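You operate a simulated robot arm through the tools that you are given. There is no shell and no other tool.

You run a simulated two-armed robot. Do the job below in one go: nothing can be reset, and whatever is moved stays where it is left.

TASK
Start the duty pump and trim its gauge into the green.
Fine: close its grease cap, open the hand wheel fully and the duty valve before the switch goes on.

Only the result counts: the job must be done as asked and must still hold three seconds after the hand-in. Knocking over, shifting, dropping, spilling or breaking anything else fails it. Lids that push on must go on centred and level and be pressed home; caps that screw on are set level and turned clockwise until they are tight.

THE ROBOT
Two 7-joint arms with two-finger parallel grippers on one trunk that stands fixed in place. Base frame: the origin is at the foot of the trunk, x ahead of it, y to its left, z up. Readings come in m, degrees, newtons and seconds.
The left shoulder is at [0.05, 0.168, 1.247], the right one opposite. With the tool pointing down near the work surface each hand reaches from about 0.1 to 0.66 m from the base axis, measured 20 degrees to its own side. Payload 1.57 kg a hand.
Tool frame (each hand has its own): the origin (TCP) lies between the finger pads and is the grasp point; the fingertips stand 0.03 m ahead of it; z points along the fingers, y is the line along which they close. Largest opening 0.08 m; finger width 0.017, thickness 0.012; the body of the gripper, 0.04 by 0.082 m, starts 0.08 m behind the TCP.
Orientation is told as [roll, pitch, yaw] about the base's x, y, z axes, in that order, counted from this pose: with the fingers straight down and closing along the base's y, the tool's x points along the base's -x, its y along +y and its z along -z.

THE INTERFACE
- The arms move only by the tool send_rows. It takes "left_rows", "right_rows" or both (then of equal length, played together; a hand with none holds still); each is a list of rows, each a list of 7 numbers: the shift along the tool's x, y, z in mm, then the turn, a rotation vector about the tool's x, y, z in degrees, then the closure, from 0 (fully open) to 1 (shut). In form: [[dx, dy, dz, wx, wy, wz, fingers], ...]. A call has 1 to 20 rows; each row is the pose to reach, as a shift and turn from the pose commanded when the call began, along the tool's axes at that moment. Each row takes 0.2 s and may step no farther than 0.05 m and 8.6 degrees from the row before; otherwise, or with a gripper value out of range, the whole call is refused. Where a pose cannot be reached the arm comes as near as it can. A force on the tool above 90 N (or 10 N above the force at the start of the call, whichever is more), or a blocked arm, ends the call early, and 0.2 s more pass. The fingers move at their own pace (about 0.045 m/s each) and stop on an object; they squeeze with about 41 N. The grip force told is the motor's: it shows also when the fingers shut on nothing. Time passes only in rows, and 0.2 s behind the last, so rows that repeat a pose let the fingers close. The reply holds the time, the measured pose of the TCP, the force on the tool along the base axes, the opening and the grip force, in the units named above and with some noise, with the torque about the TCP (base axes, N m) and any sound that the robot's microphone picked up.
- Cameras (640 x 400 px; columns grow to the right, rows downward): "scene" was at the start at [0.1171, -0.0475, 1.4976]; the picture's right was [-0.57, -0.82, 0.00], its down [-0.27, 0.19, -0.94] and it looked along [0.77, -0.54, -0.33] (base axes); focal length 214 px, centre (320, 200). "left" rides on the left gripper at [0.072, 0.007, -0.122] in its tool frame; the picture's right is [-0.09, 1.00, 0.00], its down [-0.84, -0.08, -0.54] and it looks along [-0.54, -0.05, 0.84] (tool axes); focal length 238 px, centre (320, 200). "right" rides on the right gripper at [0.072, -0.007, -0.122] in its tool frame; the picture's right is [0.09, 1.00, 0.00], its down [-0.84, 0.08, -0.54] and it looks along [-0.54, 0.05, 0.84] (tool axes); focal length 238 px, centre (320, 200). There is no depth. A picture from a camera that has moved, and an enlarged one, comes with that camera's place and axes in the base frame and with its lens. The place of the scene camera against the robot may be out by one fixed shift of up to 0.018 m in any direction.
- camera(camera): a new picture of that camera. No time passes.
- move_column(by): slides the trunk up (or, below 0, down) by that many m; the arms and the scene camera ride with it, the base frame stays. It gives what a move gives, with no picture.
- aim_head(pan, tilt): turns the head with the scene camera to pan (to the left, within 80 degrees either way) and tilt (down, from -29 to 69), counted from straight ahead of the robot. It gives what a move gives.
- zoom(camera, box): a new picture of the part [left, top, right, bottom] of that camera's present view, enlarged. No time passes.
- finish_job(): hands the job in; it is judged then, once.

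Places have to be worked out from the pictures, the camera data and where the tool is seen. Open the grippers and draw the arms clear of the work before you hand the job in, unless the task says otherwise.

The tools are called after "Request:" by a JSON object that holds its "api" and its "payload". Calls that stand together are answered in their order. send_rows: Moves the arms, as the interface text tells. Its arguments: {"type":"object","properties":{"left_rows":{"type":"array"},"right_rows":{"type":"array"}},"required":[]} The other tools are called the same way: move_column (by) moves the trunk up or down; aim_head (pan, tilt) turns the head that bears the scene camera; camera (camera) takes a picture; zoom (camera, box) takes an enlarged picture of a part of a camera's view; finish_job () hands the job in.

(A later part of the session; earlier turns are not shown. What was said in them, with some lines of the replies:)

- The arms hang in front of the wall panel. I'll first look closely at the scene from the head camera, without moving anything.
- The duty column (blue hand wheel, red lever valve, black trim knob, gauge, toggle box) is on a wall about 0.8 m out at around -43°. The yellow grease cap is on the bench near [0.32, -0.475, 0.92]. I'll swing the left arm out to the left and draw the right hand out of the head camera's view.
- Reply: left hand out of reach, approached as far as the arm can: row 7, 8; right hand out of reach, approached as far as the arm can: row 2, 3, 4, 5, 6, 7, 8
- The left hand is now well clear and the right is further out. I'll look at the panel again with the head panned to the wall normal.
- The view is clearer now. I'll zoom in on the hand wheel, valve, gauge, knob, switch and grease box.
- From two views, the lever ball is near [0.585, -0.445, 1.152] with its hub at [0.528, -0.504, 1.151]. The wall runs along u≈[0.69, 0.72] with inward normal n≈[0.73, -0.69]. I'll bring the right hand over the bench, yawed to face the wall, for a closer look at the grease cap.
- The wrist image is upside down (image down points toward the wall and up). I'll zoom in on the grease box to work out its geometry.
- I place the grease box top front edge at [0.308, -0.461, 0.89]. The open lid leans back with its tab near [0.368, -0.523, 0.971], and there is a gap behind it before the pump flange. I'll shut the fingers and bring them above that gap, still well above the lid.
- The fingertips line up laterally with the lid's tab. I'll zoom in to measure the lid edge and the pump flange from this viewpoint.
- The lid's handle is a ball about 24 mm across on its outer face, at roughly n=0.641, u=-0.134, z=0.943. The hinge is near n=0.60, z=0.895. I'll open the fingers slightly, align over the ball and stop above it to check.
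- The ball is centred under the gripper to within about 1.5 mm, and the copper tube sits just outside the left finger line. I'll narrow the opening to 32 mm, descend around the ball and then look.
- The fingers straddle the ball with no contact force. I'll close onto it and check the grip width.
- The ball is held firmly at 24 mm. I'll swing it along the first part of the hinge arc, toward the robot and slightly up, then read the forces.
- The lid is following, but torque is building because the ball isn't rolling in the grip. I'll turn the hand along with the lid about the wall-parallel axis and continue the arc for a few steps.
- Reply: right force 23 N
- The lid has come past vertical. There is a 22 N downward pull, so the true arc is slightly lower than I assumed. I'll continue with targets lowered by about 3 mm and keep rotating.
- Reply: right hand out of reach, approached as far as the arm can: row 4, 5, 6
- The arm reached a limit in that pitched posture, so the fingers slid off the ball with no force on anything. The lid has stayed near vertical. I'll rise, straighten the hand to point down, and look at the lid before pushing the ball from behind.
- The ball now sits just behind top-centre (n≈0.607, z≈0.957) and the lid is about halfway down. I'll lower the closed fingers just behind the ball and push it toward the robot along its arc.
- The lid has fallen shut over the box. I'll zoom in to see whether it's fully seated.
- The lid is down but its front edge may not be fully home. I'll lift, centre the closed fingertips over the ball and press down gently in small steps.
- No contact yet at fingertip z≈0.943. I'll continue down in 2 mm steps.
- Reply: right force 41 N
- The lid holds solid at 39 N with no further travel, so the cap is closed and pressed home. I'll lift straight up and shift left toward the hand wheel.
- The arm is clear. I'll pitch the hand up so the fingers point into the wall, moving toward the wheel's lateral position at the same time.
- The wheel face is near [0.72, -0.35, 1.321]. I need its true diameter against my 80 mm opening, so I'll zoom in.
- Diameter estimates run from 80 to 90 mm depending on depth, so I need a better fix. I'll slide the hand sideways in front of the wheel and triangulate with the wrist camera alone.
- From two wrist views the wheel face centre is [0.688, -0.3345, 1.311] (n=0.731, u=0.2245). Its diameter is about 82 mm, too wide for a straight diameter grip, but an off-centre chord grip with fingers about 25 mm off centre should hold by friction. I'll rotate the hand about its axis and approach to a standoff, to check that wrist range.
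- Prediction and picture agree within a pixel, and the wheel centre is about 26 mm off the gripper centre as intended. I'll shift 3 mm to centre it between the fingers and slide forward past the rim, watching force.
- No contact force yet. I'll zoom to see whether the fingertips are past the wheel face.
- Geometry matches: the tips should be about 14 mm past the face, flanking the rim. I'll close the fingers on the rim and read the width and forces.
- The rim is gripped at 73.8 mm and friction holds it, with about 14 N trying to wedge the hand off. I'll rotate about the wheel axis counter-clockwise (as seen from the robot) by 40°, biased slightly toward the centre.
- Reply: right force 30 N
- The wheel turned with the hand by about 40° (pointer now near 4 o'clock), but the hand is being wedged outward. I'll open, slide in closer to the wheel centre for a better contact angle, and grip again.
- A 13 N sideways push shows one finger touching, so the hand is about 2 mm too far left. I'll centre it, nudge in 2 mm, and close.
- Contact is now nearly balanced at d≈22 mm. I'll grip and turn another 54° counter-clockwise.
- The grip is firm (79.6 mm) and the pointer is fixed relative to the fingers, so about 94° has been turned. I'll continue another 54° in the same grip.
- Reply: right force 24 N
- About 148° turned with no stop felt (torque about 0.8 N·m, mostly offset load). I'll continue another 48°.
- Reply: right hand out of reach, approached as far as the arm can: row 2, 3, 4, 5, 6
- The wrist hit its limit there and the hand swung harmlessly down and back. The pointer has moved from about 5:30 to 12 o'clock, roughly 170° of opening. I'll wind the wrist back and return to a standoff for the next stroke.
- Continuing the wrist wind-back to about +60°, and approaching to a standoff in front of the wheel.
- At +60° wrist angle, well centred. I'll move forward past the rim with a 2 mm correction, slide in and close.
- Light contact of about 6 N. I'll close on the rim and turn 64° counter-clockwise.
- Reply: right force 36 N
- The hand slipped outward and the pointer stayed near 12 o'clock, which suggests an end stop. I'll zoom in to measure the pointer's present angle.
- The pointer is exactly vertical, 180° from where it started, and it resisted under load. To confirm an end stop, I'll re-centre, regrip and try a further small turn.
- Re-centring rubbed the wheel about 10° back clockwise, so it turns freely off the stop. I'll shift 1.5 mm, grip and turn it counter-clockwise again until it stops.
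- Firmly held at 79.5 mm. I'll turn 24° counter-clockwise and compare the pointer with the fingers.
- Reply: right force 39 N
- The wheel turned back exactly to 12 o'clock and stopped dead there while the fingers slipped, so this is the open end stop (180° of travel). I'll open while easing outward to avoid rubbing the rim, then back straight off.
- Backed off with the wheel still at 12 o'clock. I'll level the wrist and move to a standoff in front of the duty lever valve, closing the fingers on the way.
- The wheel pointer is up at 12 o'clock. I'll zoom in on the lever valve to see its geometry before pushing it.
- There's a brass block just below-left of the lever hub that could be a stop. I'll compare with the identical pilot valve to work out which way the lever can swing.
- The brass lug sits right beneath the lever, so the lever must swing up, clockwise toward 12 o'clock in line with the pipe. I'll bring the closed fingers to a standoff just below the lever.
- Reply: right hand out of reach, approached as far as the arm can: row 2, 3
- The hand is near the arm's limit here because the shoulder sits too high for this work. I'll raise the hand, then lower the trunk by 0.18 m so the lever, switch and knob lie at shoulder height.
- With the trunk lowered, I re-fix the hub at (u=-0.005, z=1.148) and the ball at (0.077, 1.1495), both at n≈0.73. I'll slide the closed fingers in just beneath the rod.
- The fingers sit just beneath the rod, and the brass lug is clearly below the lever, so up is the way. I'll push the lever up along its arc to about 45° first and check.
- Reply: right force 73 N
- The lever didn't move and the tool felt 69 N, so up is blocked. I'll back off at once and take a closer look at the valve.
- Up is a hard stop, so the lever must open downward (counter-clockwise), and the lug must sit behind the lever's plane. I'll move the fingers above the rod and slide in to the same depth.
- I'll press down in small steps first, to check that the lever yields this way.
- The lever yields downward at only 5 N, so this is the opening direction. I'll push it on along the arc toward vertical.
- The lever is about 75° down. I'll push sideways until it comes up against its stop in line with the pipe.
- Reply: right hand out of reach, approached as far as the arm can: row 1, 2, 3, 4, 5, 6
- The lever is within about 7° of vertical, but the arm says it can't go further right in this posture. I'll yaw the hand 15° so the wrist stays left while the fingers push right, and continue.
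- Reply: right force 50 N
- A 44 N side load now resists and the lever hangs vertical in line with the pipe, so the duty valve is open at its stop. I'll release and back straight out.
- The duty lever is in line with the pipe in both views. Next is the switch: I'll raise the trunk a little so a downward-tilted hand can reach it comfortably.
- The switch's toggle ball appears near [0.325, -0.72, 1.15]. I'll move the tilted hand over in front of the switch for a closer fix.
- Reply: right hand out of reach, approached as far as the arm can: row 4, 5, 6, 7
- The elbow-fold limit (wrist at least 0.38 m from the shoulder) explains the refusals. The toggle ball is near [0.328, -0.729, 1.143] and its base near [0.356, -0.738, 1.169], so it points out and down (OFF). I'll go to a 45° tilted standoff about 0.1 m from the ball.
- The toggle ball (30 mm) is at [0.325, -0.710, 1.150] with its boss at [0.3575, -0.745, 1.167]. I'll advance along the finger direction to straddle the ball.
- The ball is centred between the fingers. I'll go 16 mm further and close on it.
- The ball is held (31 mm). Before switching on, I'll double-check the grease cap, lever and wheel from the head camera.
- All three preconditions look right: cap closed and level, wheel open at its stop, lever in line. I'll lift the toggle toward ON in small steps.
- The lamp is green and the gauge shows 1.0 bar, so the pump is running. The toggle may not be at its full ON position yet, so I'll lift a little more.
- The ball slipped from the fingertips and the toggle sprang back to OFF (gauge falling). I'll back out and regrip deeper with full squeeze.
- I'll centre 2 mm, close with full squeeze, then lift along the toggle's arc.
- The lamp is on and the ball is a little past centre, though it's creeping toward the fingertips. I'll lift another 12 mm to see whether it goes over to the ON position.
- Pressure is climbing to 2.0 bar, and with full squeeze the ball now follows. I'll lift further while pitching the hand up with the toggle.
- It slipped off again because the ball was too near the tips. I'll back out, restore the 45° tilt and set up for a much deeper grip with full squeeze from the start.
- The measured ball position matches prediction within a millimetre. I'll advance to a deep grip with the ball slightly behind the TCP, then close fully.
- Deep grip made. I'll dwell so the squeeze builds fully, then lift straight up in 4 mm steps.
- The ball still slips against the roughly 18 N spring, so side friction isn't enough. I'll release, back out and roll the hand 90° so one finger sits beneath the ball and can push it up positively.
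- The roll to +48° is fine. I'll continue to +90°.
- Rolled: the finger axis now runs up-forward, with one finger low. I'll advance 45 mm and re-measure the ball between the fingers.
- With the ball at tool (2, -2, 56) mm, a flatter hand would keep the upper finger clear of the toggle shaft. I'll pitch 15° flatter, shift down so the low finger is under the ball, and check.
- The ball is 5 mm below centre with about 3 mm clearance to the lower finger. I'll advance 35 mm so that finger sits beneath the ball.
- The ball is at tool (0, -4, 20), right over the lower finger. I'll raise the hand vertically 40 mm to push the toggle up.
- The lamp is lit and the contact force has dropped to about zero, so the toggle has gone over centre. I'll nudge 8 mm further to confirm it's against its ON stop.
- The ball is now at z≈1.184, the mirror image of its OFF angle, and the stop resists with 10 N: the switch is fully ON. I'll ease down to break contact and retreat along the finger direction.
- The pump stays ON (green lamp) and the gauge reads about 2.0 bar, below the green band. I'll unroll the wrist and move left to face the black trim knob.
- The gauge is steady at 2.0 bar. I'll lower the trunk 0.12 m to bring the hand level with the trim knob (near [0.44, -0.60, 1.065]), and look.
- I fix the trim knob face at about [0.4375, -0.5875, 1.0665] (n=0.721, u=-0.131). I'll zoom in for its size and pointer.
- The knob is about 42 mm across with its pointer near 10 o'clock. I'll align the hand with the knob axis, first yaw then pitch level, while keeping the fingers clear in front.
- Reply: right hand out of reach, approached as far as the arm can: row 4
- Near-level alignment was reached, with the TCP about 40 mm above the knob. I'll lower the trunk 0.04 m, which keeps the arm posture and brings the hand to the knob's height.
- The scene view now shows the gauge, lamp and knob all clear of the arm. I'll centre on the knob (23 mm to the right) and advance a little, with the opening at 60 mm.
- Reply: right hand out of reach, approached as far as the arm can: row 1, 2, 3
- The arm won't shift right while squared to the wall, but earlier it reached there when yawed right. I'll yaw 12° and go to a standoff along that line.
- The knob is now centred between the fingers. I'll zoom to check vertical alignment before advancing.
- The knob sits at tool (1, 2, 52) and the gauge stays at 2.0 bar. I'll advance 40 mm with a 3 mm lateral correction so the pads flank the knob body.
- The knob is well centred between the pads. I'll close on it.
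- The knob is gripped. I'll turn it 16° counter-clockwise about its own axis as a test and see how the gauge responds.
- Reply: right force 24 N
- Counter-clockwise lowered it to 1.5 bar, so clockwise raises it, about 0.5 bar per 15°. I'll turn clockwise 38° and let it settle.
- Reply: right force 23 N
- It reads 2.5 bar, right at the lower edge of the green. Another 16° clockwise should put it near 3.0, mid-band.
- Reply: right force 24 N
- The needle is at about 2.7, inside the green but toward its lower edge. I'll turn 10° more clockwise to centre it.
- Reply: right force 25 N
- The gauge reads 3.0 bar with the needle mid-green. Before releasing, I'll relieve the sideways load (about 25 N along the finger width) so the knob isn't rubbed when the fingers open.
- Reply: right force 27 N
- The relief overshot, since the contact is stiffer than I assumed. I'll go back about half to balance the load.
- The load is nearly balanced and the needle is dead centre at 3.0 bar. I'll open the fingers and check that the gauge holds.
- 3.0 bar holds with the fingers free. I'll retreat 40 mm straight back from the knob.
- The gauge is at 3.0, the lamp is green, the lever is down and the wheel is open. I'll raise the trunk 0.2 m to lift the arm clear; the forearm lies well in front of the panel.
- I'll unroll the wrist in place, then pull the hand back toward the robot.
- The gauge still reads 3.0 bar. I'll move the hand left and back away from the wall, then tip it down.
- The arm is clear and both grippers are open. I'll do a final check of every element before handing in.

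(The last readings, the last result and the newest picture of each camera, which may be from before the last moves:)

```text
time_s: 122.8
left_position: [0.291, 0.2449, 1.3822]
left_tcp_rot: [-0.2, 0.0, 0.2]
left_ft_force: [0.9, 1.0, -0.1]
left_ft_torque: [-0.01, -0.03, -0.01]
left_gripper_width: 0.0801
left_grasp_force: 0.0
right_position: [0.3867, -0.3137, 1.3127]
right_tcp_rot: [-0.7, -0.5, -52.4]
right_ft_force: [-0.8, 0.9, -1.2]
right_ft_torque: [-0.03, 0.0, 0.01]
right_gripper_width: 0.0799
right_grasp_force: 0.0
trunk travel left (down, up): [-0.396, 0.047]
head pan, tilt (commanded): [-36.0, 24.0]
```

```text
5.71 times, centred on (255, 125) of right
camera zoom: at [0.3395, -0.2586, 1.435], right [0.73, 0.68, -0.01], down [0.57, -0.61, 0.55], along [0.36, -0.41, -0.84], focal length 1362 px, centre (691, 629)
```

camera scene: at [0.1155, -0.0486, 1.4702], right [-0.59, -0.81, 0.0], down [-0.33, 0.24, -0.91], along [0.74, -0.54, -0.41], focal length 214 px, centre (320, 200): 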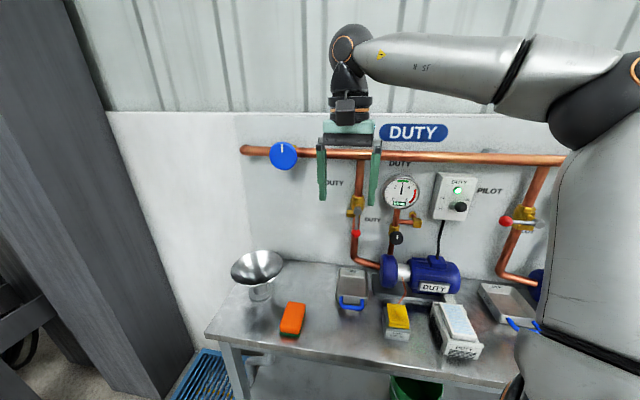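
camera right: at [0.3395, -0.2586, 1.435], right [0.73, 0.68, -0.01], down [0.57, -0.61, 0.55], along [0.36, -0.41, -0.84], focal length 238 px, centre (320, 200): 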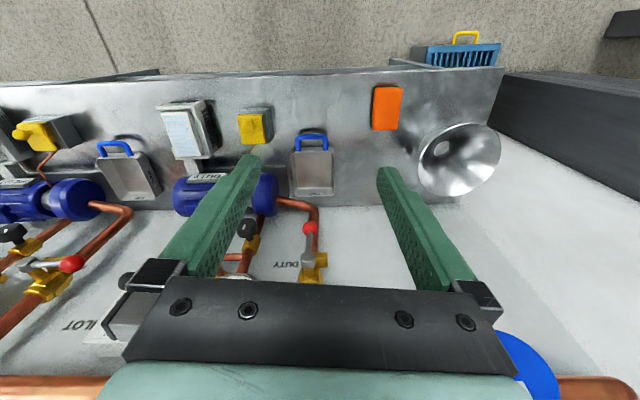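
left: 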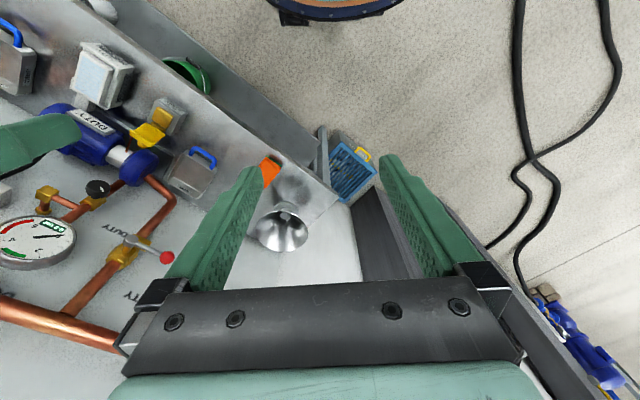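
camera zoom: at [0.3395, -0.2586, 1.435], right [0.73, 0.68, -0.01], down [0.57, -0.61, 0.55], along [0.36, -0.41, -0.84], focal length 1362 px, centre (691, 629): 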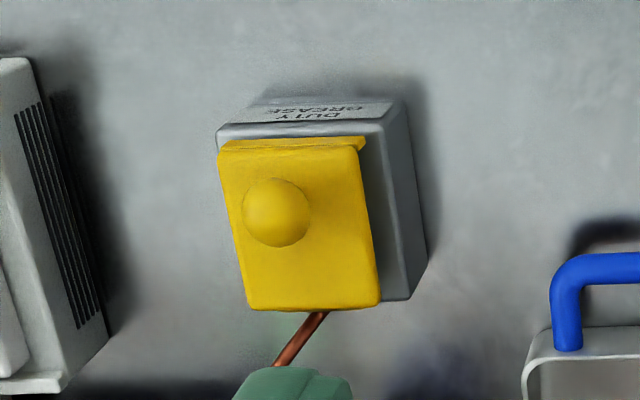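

Everything checks out: 3.0 bar mid-green, lamp on and switch ON, lever in line, wheel open, cap closed and level, nothing disturbed. Both hands are open and clear, so I'm handing the job in.

Request:
{"api": "finish_job", "payload": {}}

```text
The job is handed in.
```

The duty pump is running and its gauge reads 3.0 bar, in the middle of the green band. I handed the job in, but no verdict on it has come back yet.

- **Grease cap:** the lid is down and level. It was pressed with about 39 N and had no further travel.
- **Hand wheel:** turned half a turn counter-clockwise until it hit a stop. I took that stop as fully open, since nothing on the panel marks it.
- **Duty valve:** the lever is against its stop, in line with the pipe. It opens downward; I first pushed it up, where it is blocked, with about 69 N, and saw no damage.
- **Switch:** on, with the green lamp lit, after the cap, wheel and valve were set. The toggle slipped out of the gripper and sprang back to off on the early tries, so the pump ran briefly before staying on.
- **Trim knob:** turned clockwise until the gauge settled at 3.0 bar, and it held after I let go.

The last pictures showed nothing else moved or knocked over. Both grippers are open and the arms are clear of the work.
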